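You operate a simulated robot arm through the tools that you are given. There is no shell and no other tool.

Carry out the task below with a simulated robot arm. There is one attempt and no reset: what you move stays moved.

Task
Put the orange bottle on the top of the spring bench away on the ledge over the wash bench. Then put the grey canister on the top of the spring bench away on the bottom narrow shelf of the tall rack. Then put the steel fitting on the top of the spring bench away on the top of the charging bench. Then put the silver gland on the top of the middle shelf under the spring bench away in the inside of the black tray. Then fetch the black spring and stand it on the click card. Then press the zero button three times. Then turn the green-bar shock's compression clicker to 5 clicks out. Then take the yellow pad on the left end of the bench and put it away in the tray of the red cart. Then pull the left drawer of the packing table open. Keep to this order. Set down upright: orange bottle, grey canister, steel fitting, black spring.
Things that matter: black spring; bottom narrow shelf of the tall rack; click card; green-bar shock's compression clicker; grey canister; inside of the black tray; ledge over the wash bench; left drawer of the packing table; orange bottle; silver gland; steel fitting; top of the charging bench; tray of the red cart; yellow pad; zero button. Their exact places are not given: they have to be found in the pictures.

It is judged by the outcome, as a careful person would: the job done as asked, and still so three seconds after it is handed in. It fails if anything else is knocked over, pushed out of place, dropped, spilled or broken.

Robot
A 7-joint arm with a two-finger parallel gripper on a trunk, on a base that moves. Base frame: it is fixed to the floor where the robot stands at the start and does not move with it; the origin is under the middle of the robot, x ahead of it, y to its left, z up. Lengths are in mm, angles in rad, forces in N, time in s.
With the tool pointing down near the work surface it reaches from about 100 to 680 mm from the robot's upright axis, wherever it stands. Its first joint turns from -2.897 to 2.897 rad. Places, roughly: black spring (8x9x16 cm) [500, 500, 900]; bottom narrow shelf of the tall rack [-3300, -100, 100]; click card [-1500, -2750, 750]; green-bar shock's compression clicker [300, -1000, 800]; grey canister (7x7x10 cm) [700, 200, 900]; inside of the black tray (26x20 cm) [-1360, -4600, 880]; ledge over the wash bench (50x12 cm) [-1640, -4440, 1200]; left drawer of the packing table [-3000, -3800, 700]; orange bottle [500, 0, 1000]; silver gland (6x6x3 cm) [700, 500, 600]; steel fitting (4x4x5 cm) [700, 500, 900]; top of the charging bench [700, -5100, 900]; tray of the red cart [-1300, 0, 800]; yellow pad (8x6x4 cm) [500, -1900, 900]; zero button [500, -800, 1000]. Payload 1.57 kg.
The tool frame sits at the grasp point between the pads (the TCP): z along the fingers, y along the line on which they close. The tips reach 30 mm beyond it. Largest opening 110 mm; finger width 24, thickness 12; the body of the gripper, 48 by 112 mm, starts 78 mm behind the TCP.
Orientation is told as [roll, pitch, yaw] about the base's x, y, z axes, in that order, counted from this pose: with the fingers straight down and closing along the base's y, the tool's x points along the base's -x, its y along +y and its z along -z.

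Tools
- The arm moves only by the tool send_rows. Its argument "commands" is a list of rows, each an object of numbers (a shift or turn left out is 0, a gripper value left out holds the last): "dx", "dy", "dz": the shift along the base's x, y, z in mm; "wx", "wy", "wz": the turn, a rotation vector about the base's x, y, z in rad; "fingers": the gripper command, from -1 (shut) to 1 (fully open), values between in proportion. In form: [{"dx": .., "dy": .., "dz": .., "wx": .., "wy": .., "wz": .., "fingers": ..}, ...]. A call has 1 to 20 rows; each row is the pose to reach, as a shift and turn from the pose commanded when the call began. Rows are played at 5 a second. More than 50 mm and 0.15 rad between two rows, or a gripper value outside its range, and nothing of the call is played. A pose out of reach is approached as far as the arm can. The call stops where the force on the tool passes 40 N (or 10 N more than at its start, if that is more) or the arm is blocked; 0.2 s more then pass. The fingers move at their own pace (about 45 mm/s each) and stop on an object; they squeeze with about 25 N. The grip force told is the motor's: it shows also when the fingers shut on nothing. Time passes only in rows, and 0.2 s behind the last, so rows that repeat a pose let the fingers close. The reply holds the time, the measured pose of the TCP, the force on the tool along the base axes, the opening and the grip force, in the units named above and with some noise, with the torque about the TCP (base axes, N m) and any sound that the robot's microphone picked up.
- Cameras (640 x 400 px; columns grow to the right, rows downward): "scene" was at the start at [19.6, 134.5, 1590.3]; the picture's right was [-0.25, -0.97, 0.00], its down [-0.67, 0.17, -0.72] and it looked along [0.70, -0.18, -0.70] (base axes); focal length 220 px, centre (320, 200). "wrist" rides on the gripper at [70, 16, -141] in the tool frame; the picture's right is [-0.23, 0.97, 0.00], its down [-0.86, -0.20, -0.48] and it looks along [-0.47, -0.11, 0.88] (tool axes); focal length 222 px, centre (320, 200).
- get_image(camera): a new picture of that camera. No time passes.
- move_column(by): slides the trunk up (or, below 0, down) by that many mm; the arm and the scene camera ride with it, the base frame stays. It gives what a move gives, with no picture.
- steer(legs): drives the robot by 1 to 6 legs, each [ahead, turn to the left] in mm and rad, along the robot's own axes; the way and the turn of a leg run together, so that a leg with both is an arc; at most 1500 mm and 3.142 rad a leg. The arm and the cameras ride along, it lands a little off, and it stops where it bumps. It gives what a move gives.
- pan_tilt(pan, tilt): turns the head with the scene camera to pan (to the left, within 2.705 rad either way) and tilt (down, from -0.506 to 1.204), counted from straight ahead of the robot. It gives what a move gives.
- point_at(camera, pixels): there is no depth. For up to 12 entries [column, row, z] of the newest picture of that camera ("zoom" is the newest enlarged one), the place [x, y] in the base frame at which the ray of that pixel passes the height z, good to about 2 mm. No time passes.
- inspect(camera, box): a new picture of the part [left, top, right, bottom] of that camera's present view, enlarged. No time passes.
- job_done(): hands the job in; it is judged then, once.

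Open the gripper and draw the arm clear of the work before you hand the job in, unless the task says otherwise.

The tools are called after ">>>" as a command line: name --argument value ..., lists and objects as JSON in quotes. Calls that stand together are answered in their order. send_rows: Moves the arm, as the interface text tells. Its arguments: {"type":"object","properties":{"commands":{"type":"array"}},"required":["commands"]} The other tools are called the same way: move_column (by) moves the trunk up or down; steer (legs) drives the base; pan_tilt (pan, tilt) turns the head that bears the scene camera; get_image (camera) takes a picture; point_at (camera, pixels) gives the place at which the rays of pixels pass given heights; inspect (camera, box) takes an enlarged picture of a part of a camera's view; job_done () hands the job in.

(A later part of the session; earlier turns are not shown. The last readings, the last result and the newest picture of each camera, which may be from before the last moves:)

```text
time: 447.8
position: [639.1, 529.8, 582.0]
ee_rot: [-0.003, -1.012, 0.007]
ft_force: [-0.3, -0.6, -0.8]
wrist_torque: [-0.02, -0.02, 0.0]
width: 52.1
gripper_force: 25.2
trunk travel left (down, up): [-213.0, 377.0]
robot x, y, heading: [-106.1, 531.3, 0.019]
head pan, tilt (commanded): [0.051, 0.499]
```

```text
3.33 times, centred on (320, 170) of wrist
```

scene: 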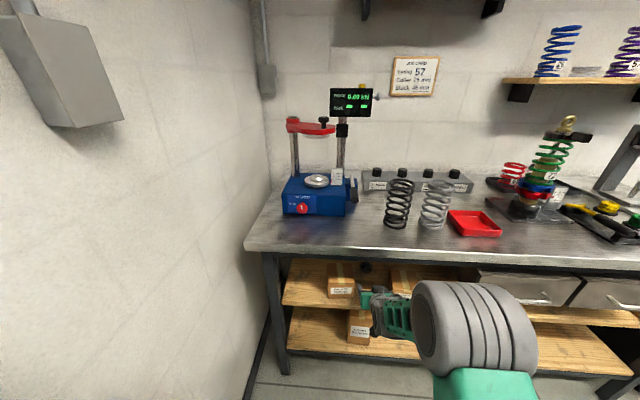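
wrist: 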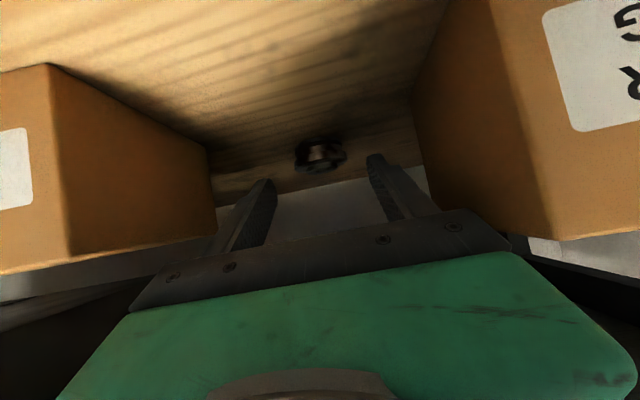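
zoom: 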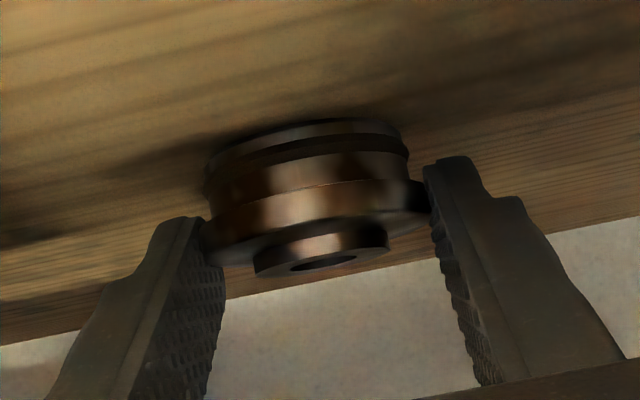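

The flange now lies on the pads. I lift 14 mm and back straight out with the base.

>>> send_rows --commands '[{"dz": 5}, {"dz": 10}, {"dz": 15}, {"dz": 15}]'

>>> inspect --camera "wrist" --box '[240, 110, 400, 230]'

>>> steer --legs '[[-100, 0]]'

>>> get_image --camera "wrist"

```text
time: 448.8
position: [638.5, 531.0, 597.6]
ee_rot: [-0.003, -1.01, 0.009]
ft_force: [-0.3, 0.1, 0.2]
wrist_torque: [0.0, 0.01, -0.03]
width: 52.2
gripper_force: 25.0
trunk travel left (down, up): [-213.0, 377.0]
robot x, y, heading: [-109.7, 530.9, 0.016]
head pan, tilt (commanded): [0.051, 0.499]
```

```text
3.33 times, centred on (320, 170) of wrist
```

zoom: 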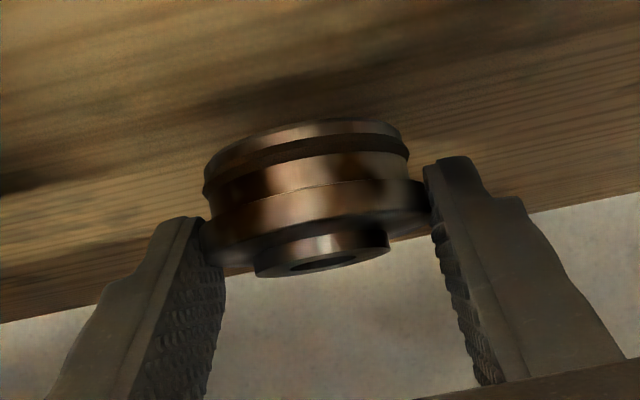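

```text
time: 450.0
position: [540.8, 526.9, 597.2]
ee_rot: [-0.001, -1.01, 0.007]
ft_force: [-1.0, 0.5, -2.1]
wrist_torque: [-0.01, 0.02, 0.02]
width: 52.4
gripper_force: 25.0
trunk travel left (down, up): [-213.0, 377.0]
robot x, y, heading: [-207.2, 530.8, 0.011]
head pan, tilt (commanded): [0.051, 0.499]
```

```text
taken
```

wrist: 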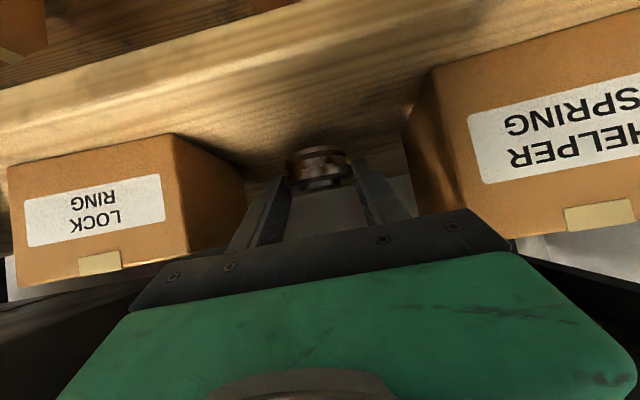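

The gland rides in the grip. I back out fully.

>>> steer --legs '[[-260, 0]]'

>>> get_image --camera "scene"

>>> inspect --camera "wrist" --box '[240, 110, 400, 230]'

```text
time: 451.9
position: [274.6, 524.9, 595.4]
ee_rot: [-0.004, -1.01, 0.006]
ft_force: [1.2, 0.8, -1.8]
wrist_torque: [0.01, -0.01, -0.01]
width: 52.2
gripper_force: 25.3
trunk travel left (down, up): [-213.0, 377.0]
robot x, y, heading: [-473.0, 527.8, 0.016]
head pan, tilt (commanded): [0.051, 0.499]
```

```text
taken
```

scene: 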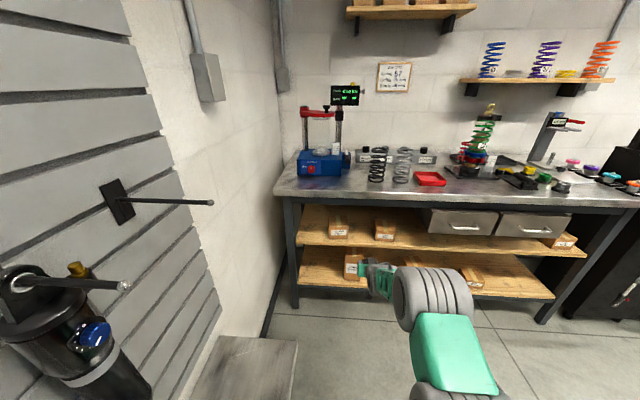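

```text
3.33 times, centred on (320, 170) of wrist
```

zoom: 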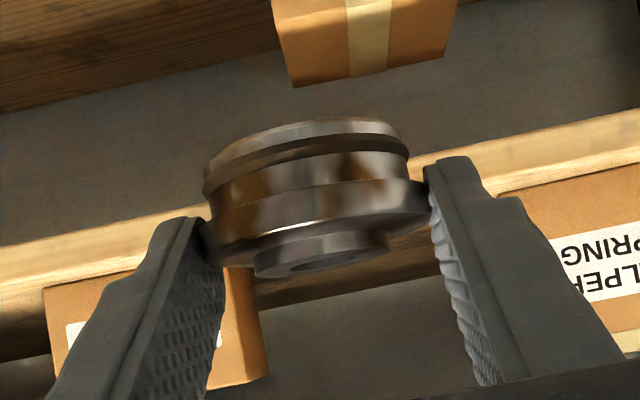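

The gland is well held. I raise the trunk, draw the arm in to a shorter reach, and turn down the aisle in small legs.

>>> move_column --by 372

>>> send_rows --commands '[{"dx": -30, "dz": 30}, {"dx": -60, "dz": 60}, {"dx": -90, "dz": 90}, {"dx": -120, "dz": 110}, {"dx": -140, "dz": 120}, {"dx": -140, "dz": 120}]'

>>> steer --legs '[[0, -0.4], [0, -0.4]]'

>>> steer --legs '[[0, -0.4], [0, -0.37]]'

>>> get_image --camera "wrist"

```text
time: 455.4
position: [273.4, 525.6, 968.2]
ee_rot: [-0.004, -1.01, 0.008]
ft_force: [0.1, 0.4, -1.3]
wrist_torque: [0.02, 0.01, 0.01]
width: 52.0
gripper_force: 25.2
trunk travel left (down, up): [-585.0, 5.0]
robot x, y, heading: [-472.5, 528.9, 0.02]
head pan, tilt (commanded): [0.051, 0.499]
```

```text
time: 456.9
position: [134.5, 526.2, 1089.8]
ee_rot: [-0.004, -1.011, 0.008]
ft_force: [0.4, -0.6, -1.4]
wrist_torque: [0.03, -0.01, 0.01]
width: 52.1
gripper_force: 25.2
trunk travel left (down, up): [-585.0, 5.0]
robot x, y, heading: [-471.9, 527.5, 0.014]
head pan, tilt (commanded): [0.051, 0.499]
```

```text
time: 459.6
position: [-48.5, 93.8, 1090.9]
ee_rot: [-0.003, -1.011, -0.786]
ft_force: [-0.1, -0.2, -1.1]
wrist_torque: [0.04, 0.0, 0.03]
width: 52.0
gripper_force: 25.4
trunk travel left (down, up): [-585.0, 5.0]
robot x, y, heading: [-476.7, 528.6, -0.774]
head pan, tilt (commanded): [0.051, 0.499]
```

```text
time: 462.4
position: [-468.6, -81.2, 1091.0]
ee_rot: [-0.003, -1.011, -1.554]
ft_force: [0.1, -0.1, -1.2]
wrist_torque: [0.04, 0.01, 0.03]
width: 52.1
gripper_force: 25.3
trunk travel left (down, up): [-585.0, 5.0]
robot x, y, heading: [-469.3, 525.6, -1.548]
head pan, tilt (commanded): [0.051, 0.499]
```

```text
taken
```

wrist: 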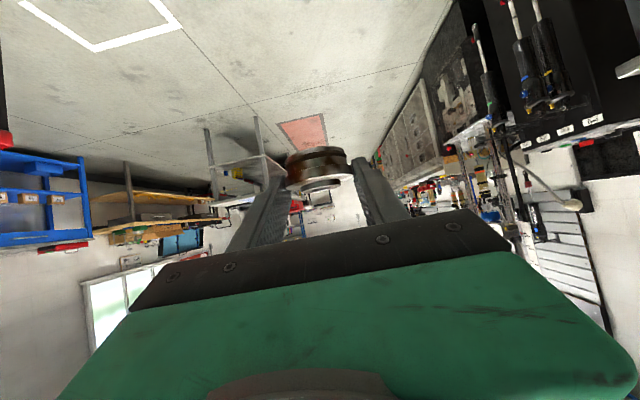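

The gland is unmoved. I drive down the aisle in four legs to y≈−4570.

>>> steer --legs '[[1300, -0.01], [1300, 0]]'

>>> steer --legs '[[1300, 0], [1180, 0]]'

>>> get_image --camera "wrist"

```text
time: 474.8
position: [-507.9, -2639.2, 1089.0]
ee_rot: [-0.003, -1.012, -1.62]
ft_force: [-1.0, 0.1, -0.8]
wrist_torque: [-0.01, 0.01, 0.01]
width: 52.0
gripper_force: 25.1
trunk travel left (down, up): [-585.0, 5.0]
robot x, y, heading: [-471.6, -2035.1, -1.612]
head pan, tilt (commanded): [0.051, 0.499]
```

```text
time: 486.9
position: [-558.8, -5110.3, 1090.9]
ee_rot: [-0.003, -1.01, -1.594]
ft_force: [-0.5, 1.3, -0.6]
wrist_torque: [0.01, 0.01, 0.02]
width: 52.3
gripper_force: 24.7
trunk travel left (down, up): [-585.0, 5.0]
robot x, y, heading: [-539.4, -4503.2, -1.583]
head pan, tilt (commanded): [0.051, 0.499]
```

```text
taken
```

wrist: 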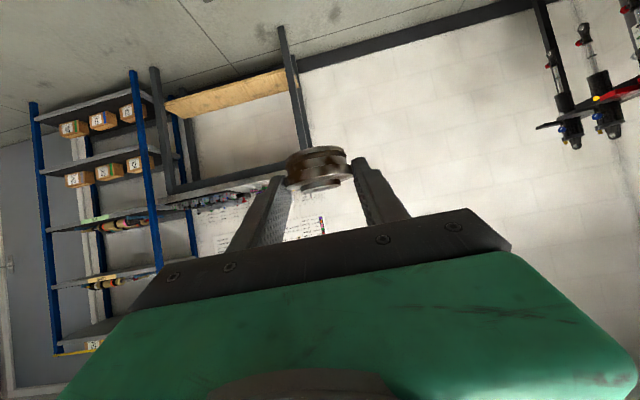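

I go 90 mm further, then turn to face the wash bench.

>>> steer --legs '[[90, 0], [0, -0.4], [0, -0.4]]'

>>> steer --legs '[[0, -0.4], [0, -0.357]]'

>>> pan_tilt --pan 0.0 --tilt 0.7

>>> get_image --camera "scene"

>>> get_image --camera "wrist"

```text
time: 490.4
position: [-988.0, -5004.3, 1090.2]
ee_rot: [-0.003, -1.013, -2.389]
ft_force: [-0.3, -0.6, -0.7]
wrist_torque: [-0.01, -0.06, 0.02]
width: 52.5
gripper_force: 25.8
trunk travel left (down, up): [-585.0, 5.0]
robot x, y, heading: [-538.9, -4591.2, -2.382]
head pan, tilt (commanded): [0.051, 0.499]
```

```text
time: 493.1
position: [-1148.1, -4569.1, 1089.5]
ee_rot: [-0.004, -1.01, 3.11]
ft_force: [-0.7, 0.0, -0.3]
wrist_torque: [0.03, -0.01, -0.02]
width: 52.3
gripper_force: 24.6
trunk travel left (down, up): [-585.0, 5.0]
robot x, y, heading: [-542.9, -4593.4, 3.122]
head pan, tilt (commanded): [0.051, 0.499]
```

```text
time: 493.9
position: [-1147.9, -4567.1, 1089.4]
ee_rot: [-0.004, -1.009, 3.109]
ft_force: [0.2, 0.1, -0.5]
wrist_torque: [0.0, -0.02, -0.02]
width: 52.2
gripper_force: 24.9
trunk travel left (down, up): [-585.0, 5.0]
robot x, y, heading: [-539.2, -4590.9, 3.123]
head pan, tilt (commanded): [0.0, 0.7]
```

```text
taken
```

scene: 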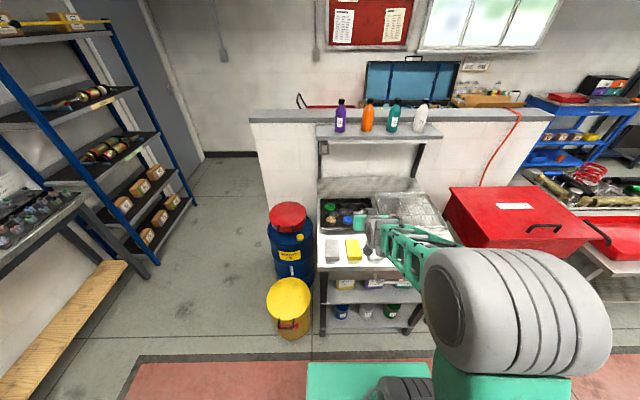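

```text
taken
```

wrist: 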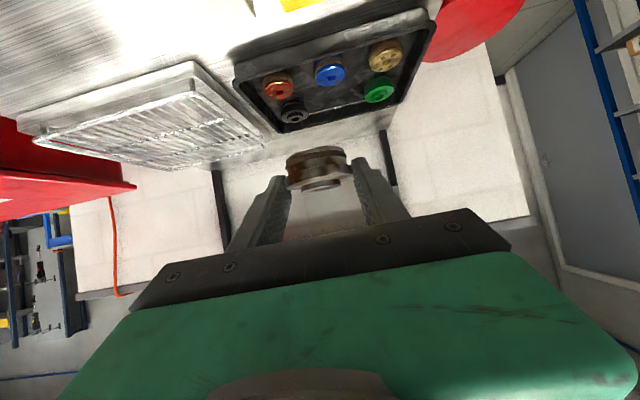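

The tray is in view with the free back-middle slot at wrist (338,100). I drive 240 mm nearer.

>>> steer --legs '[[240, 0.01]]'

>>> get_image --camera "scene"

>>> get_image --camera "wrist"

```text
time: 495.6
position: [-1385.4, -4570.4, 1089.3]
ee_rot: [-0.004, -1.011, 3.119]
ft_force: [-0.2, 0.4, -1.1]
wrist_torque: [-0.03, -0.05, -0.03]
width: 52.1
gripper_force: 24.7
trunk travel left (down, up): [-585.0, 5.0]
robot x, y, heading: [-777.1, -4590.1, 3.126]
head pan, tilt (commanded): [0.0, 0.7]
```

```text
taken
```

scene: 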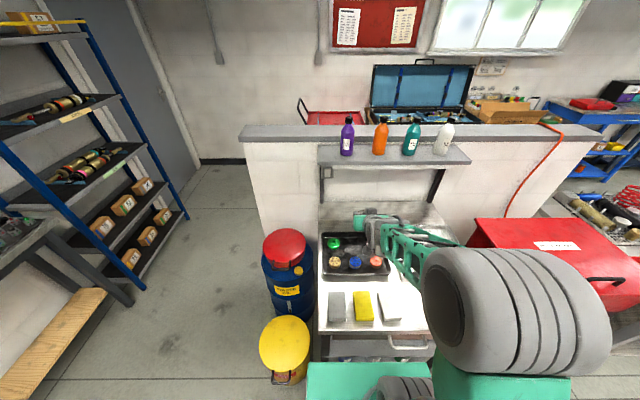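

```text
taken
```

wrist: 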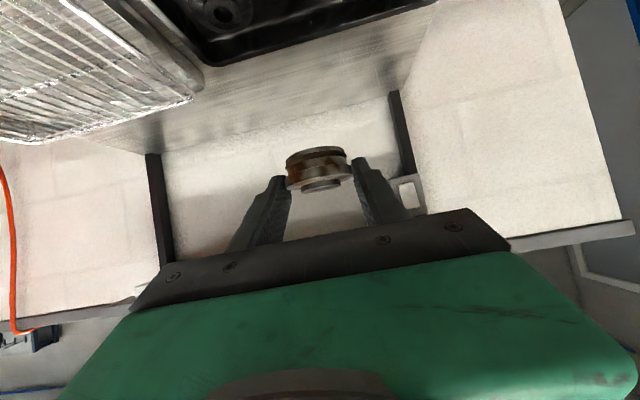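

I enlarge the tray in the scene view to measure the slot and the wall height.

>>> inspect --camera "scene" --box '[305, 205, 405, 285]'

>>> point_at --camera "zoom" --pixels '[[320, 200, 890]]'

```text
5.00 times, centred on (355, 245) of scene
```

zoom: 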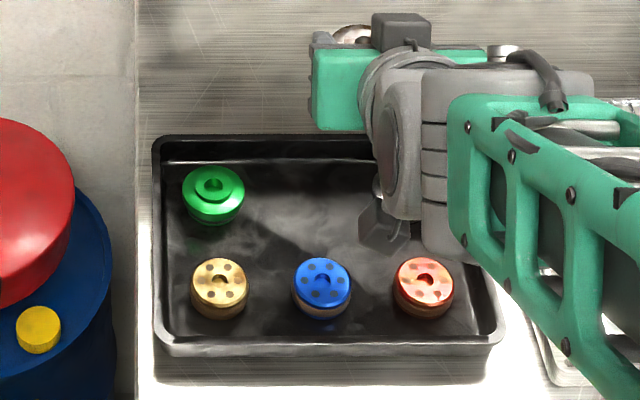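

```text
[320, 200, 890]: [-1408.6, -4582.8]
```

I take the coordinates of the tray's pieces and slot (at z≈900 for piece tops).

>>> point_at --camera "zoom" --pixels '[[213, 190, 905], [218, 275, 905], [322, 275, 905], [424, 275, 905], [310, 197, 885], [165, 165, 890], [165, 335, 890], [490, 335, 890], [310, 165, 890], [310, 335, 890], [155, 345, 905]]'

```text
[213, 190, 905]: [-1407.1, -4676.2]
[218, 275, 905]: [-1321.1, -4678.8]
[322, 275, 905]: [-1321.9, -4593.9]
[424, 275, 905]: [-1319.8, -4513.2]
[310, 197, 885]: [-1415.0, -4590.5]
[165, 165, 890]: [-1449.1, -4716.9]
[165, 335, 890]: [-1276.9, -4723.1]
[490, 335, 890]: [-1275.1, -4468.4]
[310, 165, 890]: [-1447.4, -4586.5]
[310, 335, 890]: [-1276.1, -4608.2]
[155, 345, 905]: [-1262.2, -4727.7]
```

The pieces form an 82×86 mm grid, so the free slot's centre is (−1407,−4594). I pitch the tool 9° steeper and move above the slot at z≈1000.

>>> send_rows --commands '[{"dx": -3, "dy": -6, "dz": -20, "wy": -0.053, "wz": 0.01}, {"dx": -6, "dy": -12, "dz": -40, "wy": -0.107, "wz": 0.022}, {"dx": -9, "dy": -18, "dz": -60, "wy": -0.16, "wz": 0.022}, {"dx": -9, "dy": -24, "dz": -90, "wy": -0.16, "wz": 0.022}, {"dx": -9, "dy": -24, "dz": -90, "wy": -0.16, "wz": 0.022}]'

>>> get_image --camera "wrist"

>>> inspect --camera "scene" --box '[305, 205, 405, 285]'

```text
time: 496.8
position: [-1393.3, -4594.8, 998.8]
ee_rot: [-0.005, -0.851, -3.139]
ft_force: [0.3, -0.8, -1.6]
wrist_torque: [-0.01, 0.02, -0.01]
width: 52.2
gripper_force: 24.8
trunk travel left (down, up): [-585.0, 5.0]
robot x, y, heading: [-776.8, -4590.2, 3.131]
head pan, tilt (commanded): [0.0, 0.7]
```

```text
taken
```

wrist: 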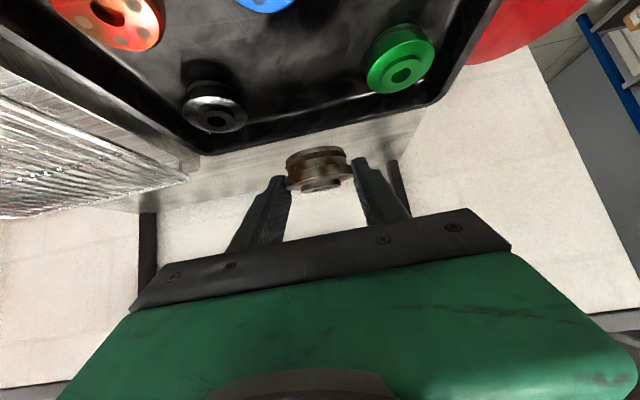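

```text
5.00 times, centred on (355, 245) of scene
```

zoom: 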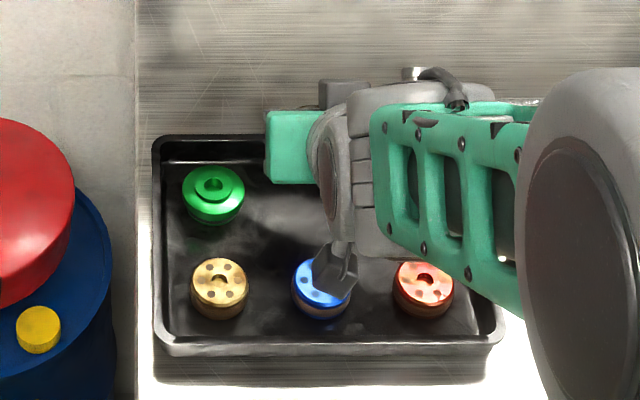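

I refine the slot from the wrist view's green and black pieces.

>>> point_at --camera "wrist" --pixels '[[403, 72, 905], [216, 118, 905], [403, 72, 915], [216, 118, 915], [403, 72, 895], [216, 118, 895]]'

```text
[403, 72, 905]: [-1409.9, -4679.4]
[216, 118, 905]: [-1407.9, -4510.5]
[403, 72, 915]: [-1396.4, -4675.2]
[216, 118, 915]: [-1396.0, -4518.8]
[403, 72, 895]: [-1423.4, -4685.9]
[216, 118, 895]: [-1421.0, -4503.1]
```

Slot confirmed at (−1408,−4594). I lower to z≈916 first.

>>> send_rows --commands '[{"dx": -2, "dz": -25}, {"dx": -2, "dz": -55}, {"dx": -2, "dz": -75}, {"dx": -2, "dz": -82}, {"dx": -2, "dz": -82}]'

>>> get_image --camera "wrist"

>>> inspect --camera "scene" --box '[305, 205, 405, 285]'

```text
time: 498.0
position: [-1396.8, -4595.2, 919.9]
ee_rot: [-0.008, -0.86, -3.138]
ft_force: [-0.2, -0.1, 14.8]
wrist_torque: [0.01, 0.56, 0.0]
width: 52.0
gripper_force: 25.5
trunk travel left (down, up): [-585.0, 5.0]
robot x, y, heading: [-776.1, -4586.8, 3.131]
head pan, tilt (commanded): [0.0, 0.7]
```

```text
taken
```

wrist: 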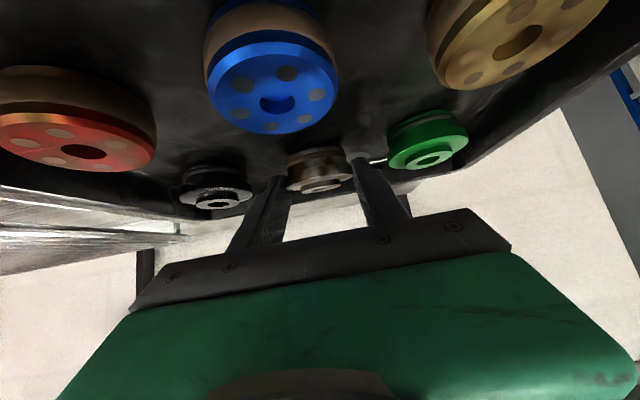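

```text
5.00 times, centred on (355, 245) of scene
```

zoom: 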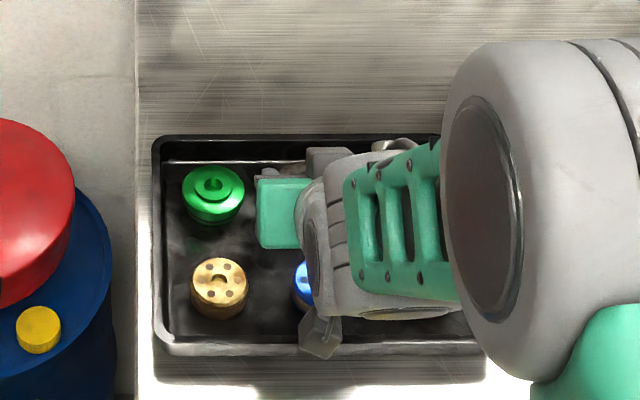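

The gland has touched the tray floor (14.8 N). I relieve 2.5 mm and open the fingers to 66 mm.

>>> send_rows --commands '[{"dz": 1.5}, {"dz": 2.5}, {"dz": 2.5}]'

>>> send_rows --commands '[{"fingers": 0.0}, {"fingers": 0.1}, {"fingers": 0.2}, {"fingers": 0.2}, {"fingers": 0.2}]'

>>> get_image --camera "wrist"

```text
time: 498.8
position: [-1397.3, -4595.2, 921.0]
ee_rot: [-0.007, -0.855, -3.14]
ft_force: [-4.8, -1.3, 13.2]
wrist_torque: [0.0, 0.63, 0.05]
width: 52.2
gripper_force: 25.1
trunk travel left (down, up): [-585.0, 5.0]
robot x, y, heading: [-778.3, -4588.5, 3.129]
head pan, tilt (commanded): [0.0, 0.7]
```

```text
time: 500.0
position: [-1397.1, -4594.3, 920.2]
ee_rot: [-0.007, -0.849, -3.139]
ft_force: [-0.1, -0.2, -0.1]
wrist_torque: [-0.05, 0.02, -0.02]
width: 65.8
gripper_force: 0.1
trunk travel left (down, up): [-585.0, 5.0]
robot x, y, heading: [-776.8, -4584.0, 3.131]
head pan, tilt (commanded): [0.0, 0.7]
```

```text
taken
```

wrist: 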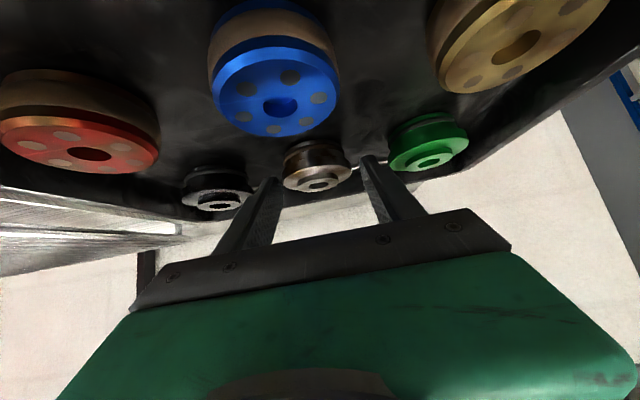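

The silver gland lies flat in the tray's free slot. I withdraw back along the tool axis and up.

>>> send_rows --commands '[{"dx": 8, "dz": 10}, {"dx": 20, "dz": 28}, {"dx": 35, "dz": 65}, {"dx": 50, "dz": 110}, {"dx": 60, "dz": 155}, {"dx": 60, "dz": 200}, {"dx": 60, "dz": 200}]'

>>> steer --legs '[[-330, 0]]'

>>> get_image --camera "scene"

>>> inspect --camera "scene" --box '[290, 170, 410, 270]'

```text
time: 501.6
position: [-1336.2, -4593.5, 1123.1]
ee_rot: [-0.006, -0.85, -3.138]
ft_force: [0.2, 1.5, 0.0]
wrist_torque: [-0.01, 0.0, 0.01]
width: 65.5
gripper_force: 0.1
trunk travel left (down, up): [-585.0, 5.0]
robot x, y, heading: [-777.6, -4585.3, 3.13]
head pan, tilt (commanded): [0.0, 0.7]
```

```text
time: 503.8
position: [-1006.9, -4597.1, 1124.2]
ee_rot: [-0.009, -0.849, -3.139]
ft_force: [-0.5, -0.2, 0.5]
wrist_torque: [0.01, -0.01, -0.01]
width: 66.0
gripper_force: 0.0
trunk travel left (down, up): [-585.0, 5.0]
robot x, y, heading: [-451.4, -4592.1, 3.126]
head pan, tilt (commanded): [0.0, 0.7]
```

```text
taken
```

scene: 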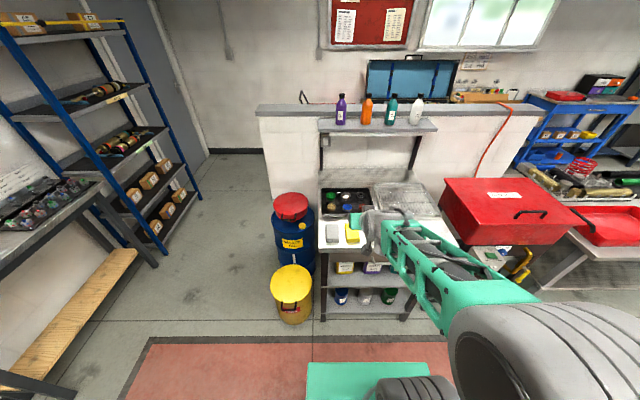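

```text
4.00 times, centred on (350, 220) of scene
```

zoom: 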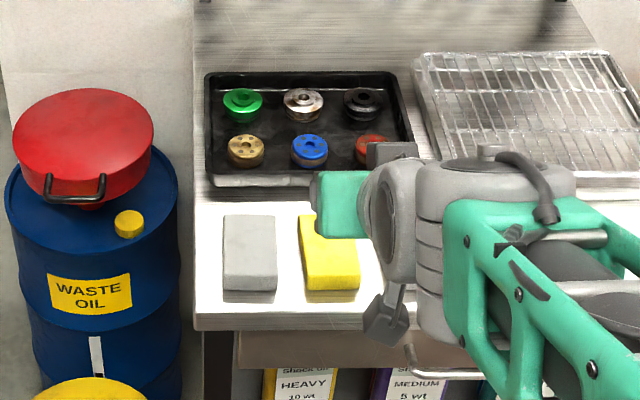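

The silver gland sits in the black tray. I drive back up the aisle, stopping beside the centre table to look at the click card.

>>> steer --legs '[[0, -1.56], [1300, 0], [550, 0]]'

>>> pan_tilt --pan 1.5 --tilt 0.75

>>> get_image --camera "scene"

```text
time: 517.0
position: [-589.4, -2154.0, 1122.4]
ee_rot: [-0.005, -0.851, 1.645]
ft_force: [-0.2, 0.4, 1.1]
wrist_torque: [0.0, -0.03, 0.02]
width: 66.2
gripper_force: 0.1
trunk travel left (down, up): [-585.0, 5.0]
robot x, y, heading: [-544.6, -2713.0, 1.629]
head pan, tilt (commanded): [0.0, 0.7]
```

```text
time: 518.6
position: [-590.4, -2153.7, 1124.0]
ee_rot: [-0.007, -0.85, 1.647]
ft_force: [-0.2, 0.3, 0.0]
wrist_torque: [0.01, 0.02, -0.01]
width: 66.2
gripper_force: 0.0
trunk travel left (down, up): [-585.0, 5.0]
robot x, y, heading: [-544.8, -2712.0, 1.625]
head pan, tilt (commanded): [1.499, 0.75]
```

```text
taken
```

scene: 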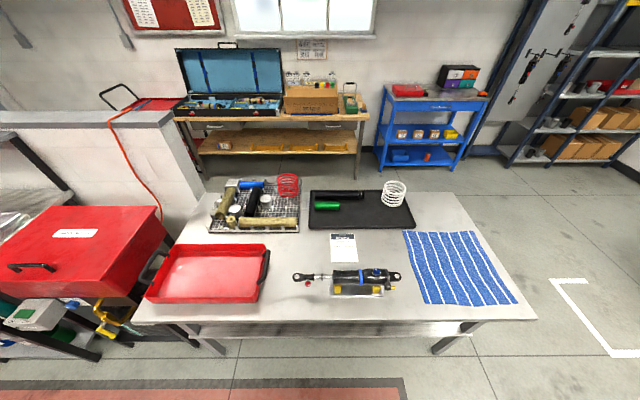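

The card lies at (343,247) behind the shock in its cradle. I enlarge and measure it.

>>> inspect --camera "scene" --box '[280, 180, 420, 310]'

>>> inspect --camera "scene" --box '[325, 228, 365, 268]'

>>> point_at --camera "scene" --pixels '[[330, 234, 750], [355, 234, 750], [331, 262, 750], [357, 262, 750], [135, 322, 750], [536, 318, 750], [343, 248, 750], [387, 277, 800], [300, 277, 780], [343, 248, 780], [135, 322, 780], [536, 318, 780]]'

```text
3.08 times, centred on (350, 245) of scene
```

zoom: 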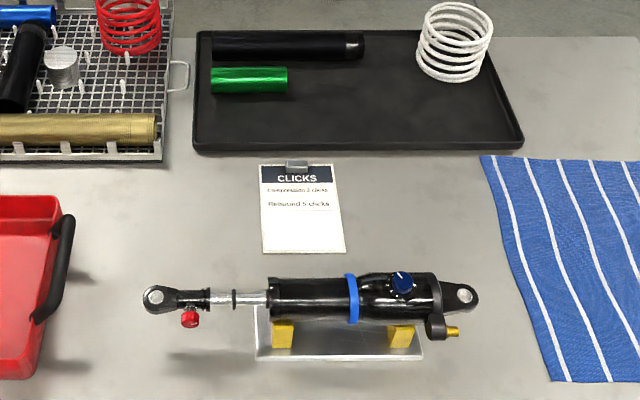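

```text
10.00 times, centred on (345, 248) of scene
```

zoom: 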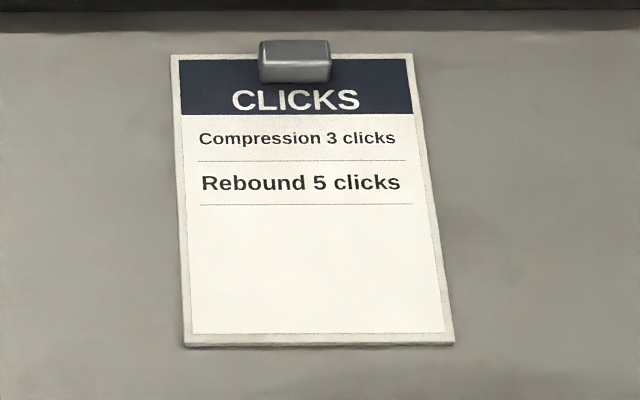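

```text
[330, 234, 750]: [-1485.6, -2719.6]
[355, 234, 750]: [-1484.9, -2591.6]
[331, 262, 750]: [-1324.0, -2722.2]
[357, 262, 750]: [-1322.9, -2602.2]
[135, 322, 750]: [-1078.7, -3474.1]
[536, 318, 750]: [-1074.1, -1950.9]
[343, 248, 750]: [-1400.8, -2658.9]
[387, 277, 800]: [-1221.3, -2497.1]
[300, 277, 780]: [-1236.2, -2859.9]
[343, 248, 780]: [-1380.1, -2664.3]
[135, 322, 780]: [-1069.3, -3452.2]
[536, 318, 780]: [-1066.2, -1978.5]
```

The card reads CLICKS and lies near (−1400,−2660) on the table, clip at its far end. Now I fetch the black spring: I drive on to the spring bench.

>>> steer --legs '[[0, -0.137], [1450, 0], [1400, 0]]'

>>> pan_tilt --pan -0.6 --tilt 0.6

>>> get_image --camera "scene"

```text
time: 533.0
position: [-360.8, 695.3, 1124.5]
ee_rot: [-0.008, -0.851, 1.551]
ft_force: [-0.3, 0.0, 0.8]
wrist_torque: [-0.01, -0.01, -0.02]
width: 65.8
gripper_force: 0.0
trunk travel left (down, up): [-585.0, 5.0]
robot x, y, heading: [-367.9, 137.4, 1.532]
head pan, tilt (commanded): [1.499, 0.75]
```

```text
time: 535.0
position: [-361.0, 696.2, 1123.6]
ee_rot: [-0.008, -0.852, 1.55]
ft_force: [-0.5, -0.2, -0.3]
wrist_torque: [0.02, -0.02, 0.0]
width: 65.9
gripper_force: 0.1
trunk travel left (down, up): [-585.0, 5.0]
robot x, y, heading: [-368.6, 137.1, 1.524]
head pan, tilt (commanded): [-0.6, 0.6]
```

```text
taken
```

scene: 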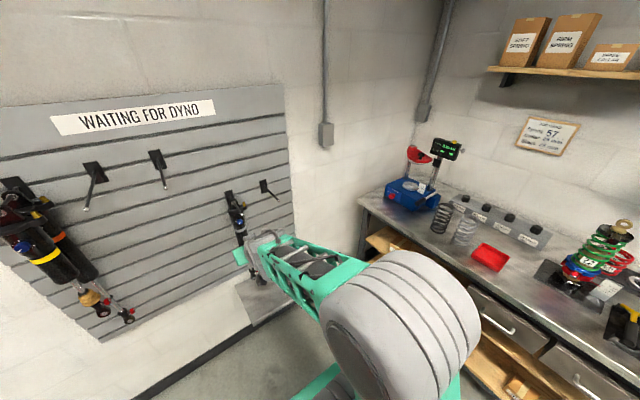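

I first return the tool to pointing down with a shorter reach, then turn and approach.

>>> send_rows --commands '[{"dy": -25, "dz": 20, "wx": -0.142, "wy": 0.006}, {"dy": -50, "dz": 40, "wx": -0.284, "wy": 0.012}, {"dy": -75, "dz": 60, "wx": -0.426, "wy": 0.018}, {"dy": -100, "dz": 80, "wx": -0.568, "wy": 0.024}, {"dy": -125, "dz": 100, "wx": -0.71, "wy": 0.03}, {"dy": -150, "dz": 120, "wx": -0.851, "wy": 0.034, "fingers": 1}, {"dy": -150, "dz": 120, "wx": -0.851, "wy": 0.034}]'

>>> steer --legs '[[0, -0.92], [500, 0], [0, -0.6]]'

>>> pan_tilt --pan 0.1 --tilt 0.85

>>> get_image --camera "scene"

>>> get_image --camera "wrist"

```text
time: 536.6
position: [-360.9, 548.2, 1243.6]
ee_rot: [0.007, 0.002, 1.542]
ft_force: [-0.7, 0.5, -0.6]
wrist_torque: [0.03, -0.03, -0.01]
width: 110.0
gripper_force: 0.1
trunk travel left (down, up): [-585.0, 5.0]
robot x, y, heading: [-366.7, 136.7, 1.528]
head pan, tilt (commanded): [-0.6, 0.6]
```

```text
time: 543.6
position: [451.1, 397.5, 1244.2]
ee_rot: [0.007, 0.002, -0.022]
ft_force: [0.4, 0.5, -0.3]
wrist_torque: [-0.01, 0.02, -0.01]
width: 109.8
gripper_force: 0.1
trunk travel left (down, up): [-585.0, 5.0]
robot x, y, heading: [37.5, 408.7, -0.031]
head pan, tilt (commanded): [-0.6, 0.6]
```

```text
time: 544.7
position: [450.6, 398.9, 1243.3]
ee_rot: [0.007, 0.001, -0.021]
ft_force: [0.2, -1.1, 0.1]
wrist_torque: [0.0, 0.01, 0.03]
width: 110.1
gripper_force: 0.0
trunk travel left (down, up): [-585.0, 5.0]
robot x, y, heading: [40.0, 405.0, -0.029]
head pan, tilt (commanded): [0.099, 0.85]
```

```text
taken
```

scene: 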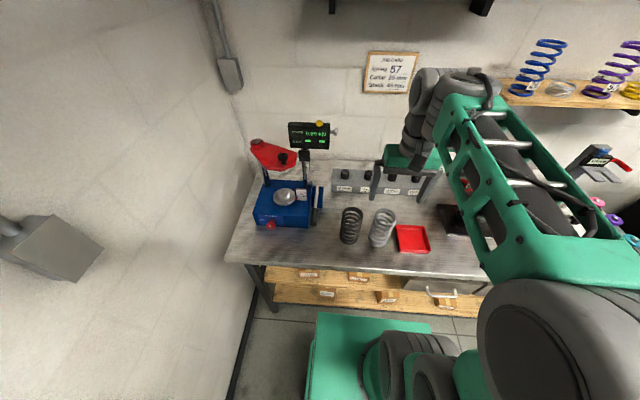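

```text
taken
```

wrist: 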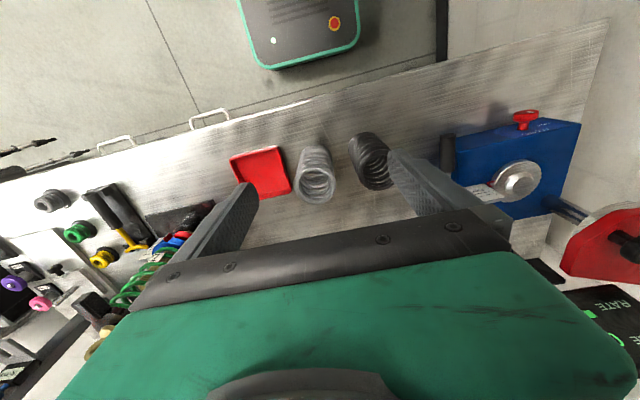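

The black spring stands close to the silver one, so I will grip it along x (yaw +1.57). I enlarge both views to locate it precisely.

>>> inspect --camera "wrist" --box '[280, 110, 440, 220]'

>>> inspect --camera "scene" --box '[310, 190, 430, 265]'

```text
3.64 times, centred on (360, 165) of wrist
```

zoom: 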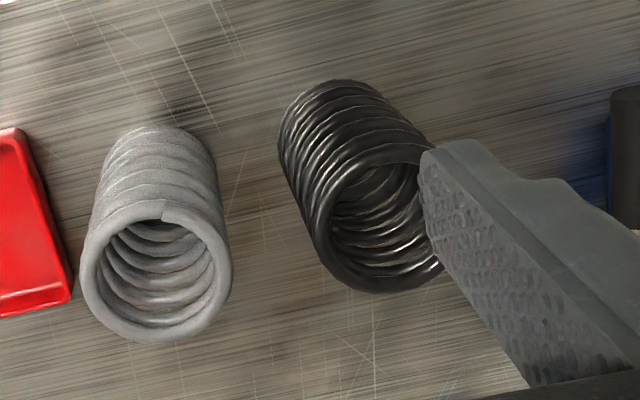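

```text
5.33 times, centred on (370, 228) of scene
```

zoom: 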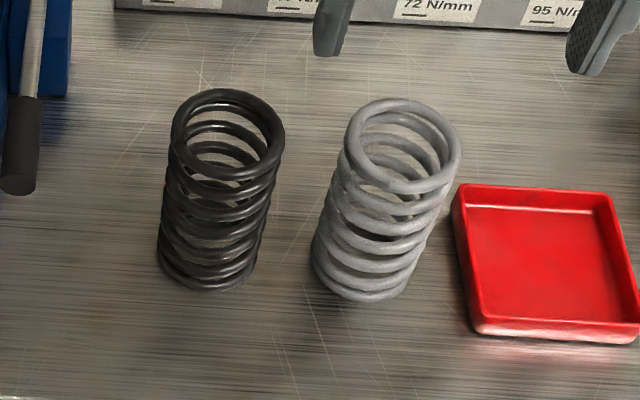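

I cross the top-ring centre in both cameras and the bottom-ring centre in the scene view.

>>> point_at --camera "scene" --pixels '[[352.75, 215.6, 1042], [352.75, 215.6, 1030], [349, 240.2, 888], [331.5, 214, 1042], [363.5, 214, 1042], [353, 207.5, 1042], [353, 223.5, 1042]]'

>>> point_at --camera "wrist" --pixels '[[377.3, 171.1, 1042], [377.3, 171.1, 1030], [358, 170, 1042], [376, 151, 1042], [377, 190, 1042]]'

```text
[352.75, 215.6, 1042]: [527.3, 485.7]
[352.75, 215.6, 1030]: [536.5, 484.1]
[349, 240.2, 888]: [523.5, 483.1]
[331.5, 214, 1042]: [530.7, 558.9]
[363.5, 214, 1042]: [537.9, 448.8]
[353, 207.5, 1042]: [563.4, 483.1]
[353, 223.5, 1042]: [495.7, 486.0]
```

```text
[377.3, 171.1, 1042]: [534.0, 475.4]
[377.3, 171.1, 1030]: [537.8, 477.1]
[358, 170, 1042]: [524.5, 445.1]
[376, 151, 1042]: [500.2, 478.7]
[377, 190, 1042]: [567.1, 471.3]
```

The spring's axis is near (531,481), top z≈1041. I turn the yaw and move above it, then descend part-way.

>>> send_rows --commands '[{"dx": 8, "dy": 8, "wz": 0.145}, {"dx": 16, "dy": 16, "wz": 0.29}, {"dx": 24, "dy": 24, "wz": 0.435}, {"dx": 32, "dy": 32, "wz": 0.58}, {"dx": 40, "dy": 40, "wz": 0.725}, {"dx": 48, "dy": 48, "wz": 0.87}, {"dx": 56, "dy": 56, "wz": 1.015}, {"dx": 64, "dy": 64, "wz": 1.16}, {"dx": 72, "dy": 72, "wz": 1.305}, {"dx": 80, "dy": 80, "wz": 1.45}, {"dx": 80, "dy": 83, "wz": 1.59}, {"dx": 80, "dy": 83, "dz": -50, "wz": 1.59}, {"dx": 80, "dy": 83, "dz": -100, "wz": 1.59}, {"dx": 80, "dy": 83, "dz": -130, "wz": 1.59}, {"dx": 80, "dy": 83, "dz": -130, "wz": 1.59}]'

>>> get_image --camera "wrist"

>>> get_image --camera "scene"

```text
time: 547.9
position: [531.3, 482.1, 1116.4]
ee_rot: [0.006, 0.002, 1.569]
ft_force: [0.4, 0.4, -0.9]
wrist_torque: [0.02, -0.02, -0.01]
width: 110.0
gripper_force: 0.0
trunk travel left (down, up): [-585.0, 5.0]
robot x, y, heading: [42.6, 404.6, -0.027]
head pan, tilt (commanded): [0.099, 0.85]
```

```text
taken
```

wrist: 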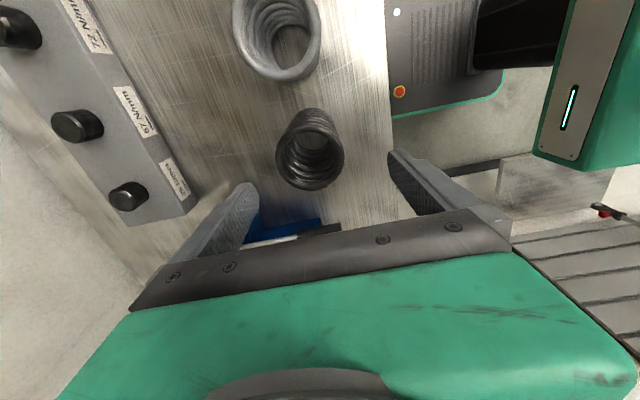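

```text
taken
```

scene: 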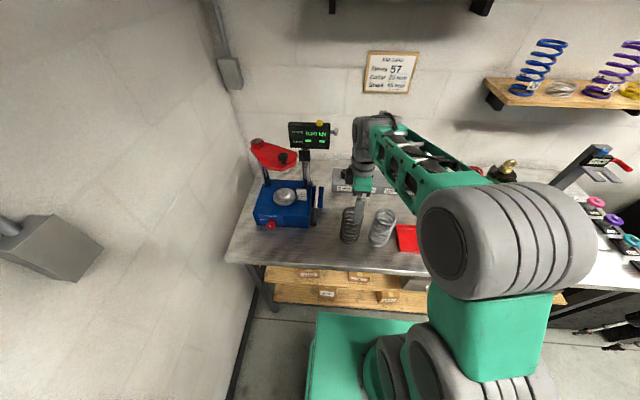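

I re-measure the top ring in this view.

>>> inspect --camera "wrist" --box '[250, 90, 370, 210]'

>>> point_at --camera "wrist" --pixels '[[310, 159, 1040], [276, 160, 1040], [345, 158, 1040], [310, 190, 1040]]'

```text
3.33 times, centred on (310, 150) of wrist
```

zoom: 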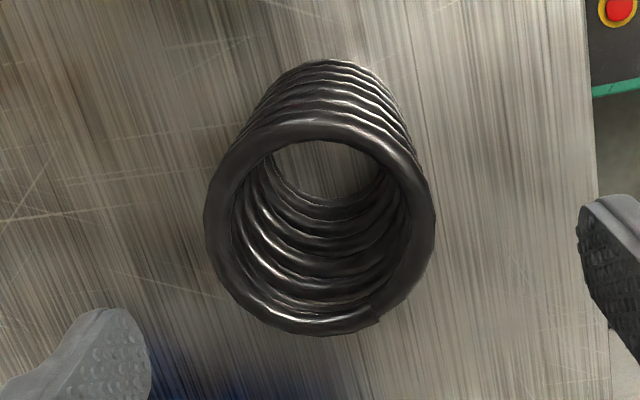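

```text
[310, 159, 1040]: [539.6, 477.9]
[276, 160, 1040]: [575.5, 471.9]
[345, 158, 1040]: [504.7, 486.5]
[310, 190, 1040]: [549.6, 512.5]
```

The ring's centre is near (537,478), outer diameter ~71 mm. I adjust 4 mm and descend to z≈976, then close.

>>> send_rows --commands '[{"dx": 4, "dy": -3, "dz": -30}, {"dx": 4, "dy": -3, "dz": -70}, {"dx": 4, "dy": -3, "dz": -110}, {"dx": 4, "dy": -3, "dz": -138}, {"dx": 4, "dy": -3, "dz": -138}]'

>>> get_image --camera "wrist"

>>> inspect --camera "scene" --box '[310, 150, 430, 260]'

```text
time: 549.1
position: [535.2, 476.3, 975.8]
ee_rot: [0.005, 0.0, 1.57]
ft_force: [0.1, 0.1, 0.0]
wrist_torque: [-0.03, 0.03, 0.06]
width: 109.9
gripper_force: 0.1
trunk travel left (down, up): [-585.0, 5.0]
robot x, y, heading: [44.3, 402.8, -0.034]
head pan, tilt (commanded): [0.099, 0.85]
```

```text
taken
```

wrist: 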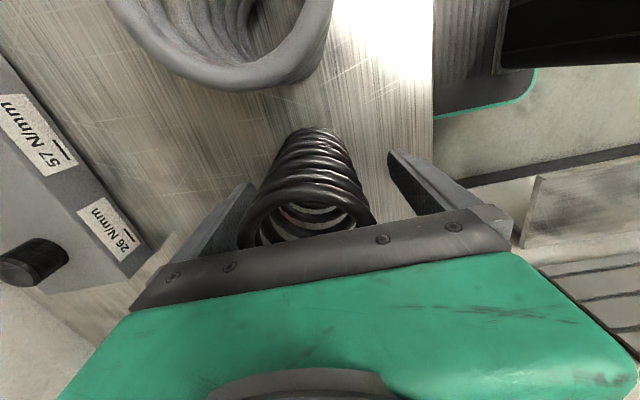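

```text
3.64 times, centred on (370, 205) of scene
```

zoom: 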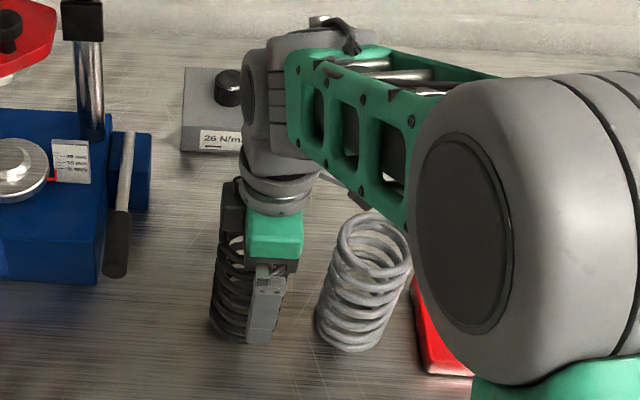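

The spring sits ~7 mm toward +x of the fingers' centre. I shift 6 mm and close.

>>> send_rows --commands '[{"dx": 6}, {"dx": 6}, {"dx": 6, "fingers": -0.2}, {"dx": 6, "fingers": -1}, {"dx": 6}, {"dx": 6}, {"dx": 6}, {"dx": 6}]'

>>> get_image --camera "wrist"

>>> inspect --camera "scene" --box '[310, 150, 430, 260]'

```text
time: 550.9
position: [542.5, 479.0, 977.1]
ee_rot: [0.008, 0.003, 1.571]
ft_force: [0.2, 0.3, 0.5]
wrist_torque: [-0.03, 0.02, -0.12]
width: 75.4
gripper_force: 25.1
trunk travel left (down, up): [-585.0, 5.0]
robot x, y, heading: [43.6, 402.7, -0.031]
head pan, tilt (commanded): [0.099, 0.85]
```

```text
taken
```

wrist: 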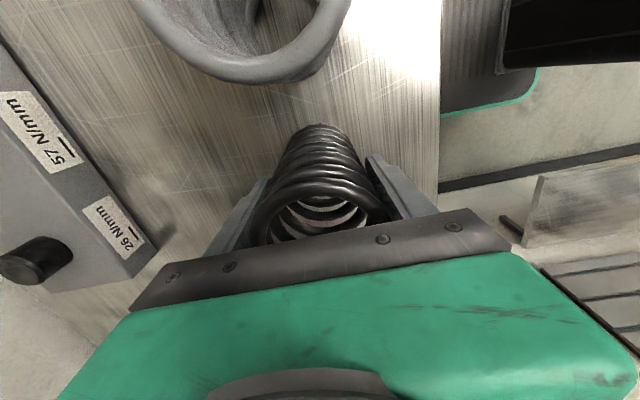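

```text
3.64 times, centred on (370, 205) of scene
```

zoom: 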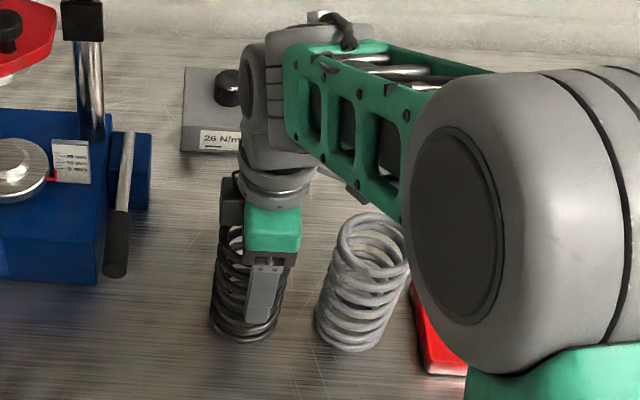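

Gripped at 75.4 mm. I lift it straight up.

>>> send_rows --commands '[{"dz": 10}, {"dz": 40}, {"dz": 80}, {"dz": 120}, {"dz": 165}, {"dz": 210}, {"dz": 240}, {"dz": 240}]'

>>> get_image --camera "wrist"

>>> get_image --camera "scene"

```text
time: 552.7
position: [542.3, 480.1, 1215.7]
ee_rot: [0.008, 0.002, 1.569]
ft_force: [-0.2, 0.0, -7.4]
wrist_torque: [-0.07, 0.0, 0.0]
width: 72.9
gripper_force: 24.9
trunk travel left (down, up): [-585.0, 5.0]
robot x, y, heading: [41.0, 404.8, -0.032]
head pan, tilt (commanded): [0.099, 0.85]
```

```text
taken
```

wrist: 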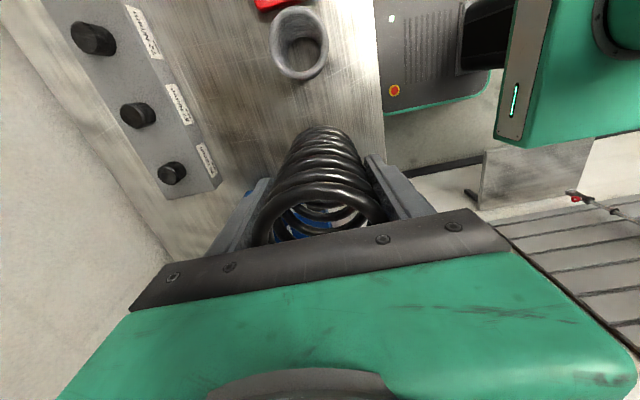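

```text
taken
```

scene: 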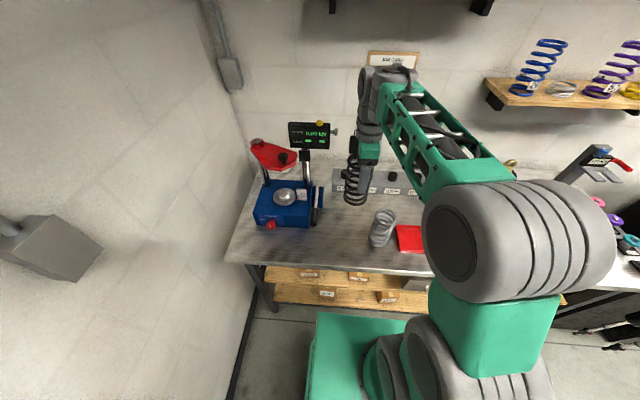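

The spring hangs upright (7.4 N). I draw in, back off and turn in small legs, watching the width.

>>> send_rows --commands '[{"dx": -30, "dy": -10}, {"dx": -60, "dy": -25}, {"dx": -85, "dy": -40}, {"dx": -85, "dy": -40}]'

>>> steer --legs '[[-300, 0]]'

>>> get_image --camera "wrist"

>>> steer --legs '[[0, -0.4], [0, -0.4]]'

>>> steer --legs '[[0, -0.4], [0, -0.35]]'

>>> get_image --camera "wrist"

```text
time: 553.7
position: [457.1, 439.2, 1216.2]
ee_rot: [0.009, 0.002, 1.567]
ft_force: [-0.2, 0.7, -6.8]
wrist_torque: [-0.07, 0.0, -0.03]
width: 72.8
gripper_force: 24.8
trunk travel left (down, up): [-585.0, 5.0]
robot x, y, heading: [42.2, 401.9, -0.028]
head pan, tilt (commanded): [0.099, 0.85]
```

```text
time: 555.7
position: [157.2, 448.5, 1216.1]
ee_rot: [0.008, 0.002, 1.567]
ft_force: [0.7, 0.2, -7.9]
wrist_torque: [-0.05, 0.0, 0.0]
width: 73.0
gripper_force: 25.5
trunk travel left (down, up): [-585.0, 5.0]
robot x, y, heading: [-257.3, 413.1, -0.032]
head pan, tilt (commanded): [0.099, 0.85]
```

```text
taken
```

wrist: 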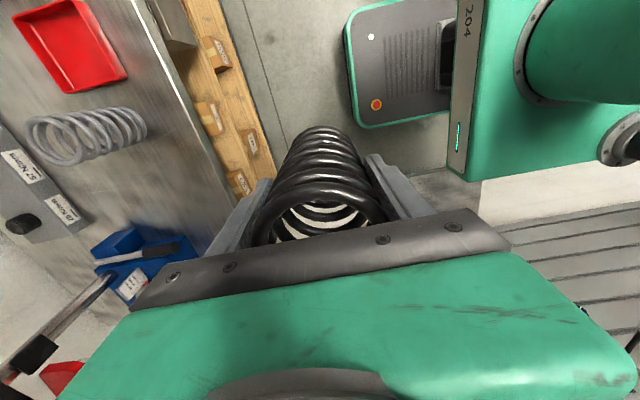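

```text
time: 558.5
position: [60.4, 143.0, 1216.0]
ee_rot: [0.009, 0.001, 0.786]
ft_force: [0.2, -0.8, -6.6]
wrist_torque: [-0.04, 0.01, -0.02]
width: 73.2
gripper_force: 25.2
trunk travel left (down, up): [-585.0, 5.0]
robot x, y, heading: [-257.5, 415.3, -0.81]
head pan, tilt (commanded): [0.099, 0.85]
```

```text
time: 561.1
position: [-203.5, -0.1, 1216.5]
ee_rot: [0.009, 0.001, 0.049]
ft_force: [-0.1, -0.6, -6.4]
wrist_torque: [0.01, 0.04, -0.04]
width: 73.2
gripper_force: 25.4
trunk travel left (down, up): [-585.0, 5.0]
robot x, y, heading: [-259.7, 415.6, -1.554]
head pan, tilt (commanded): [0.099, 0.85]
```

```text
taken
```

wrist: 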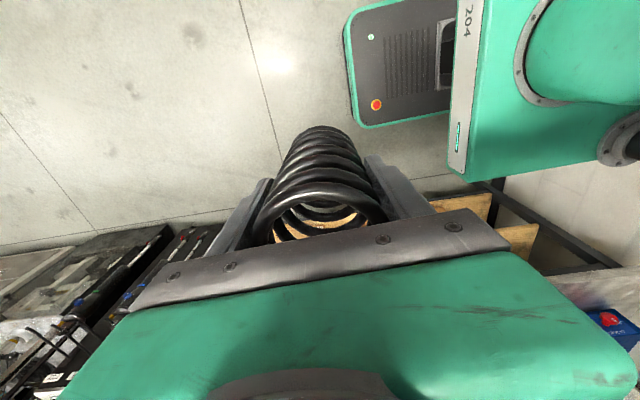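

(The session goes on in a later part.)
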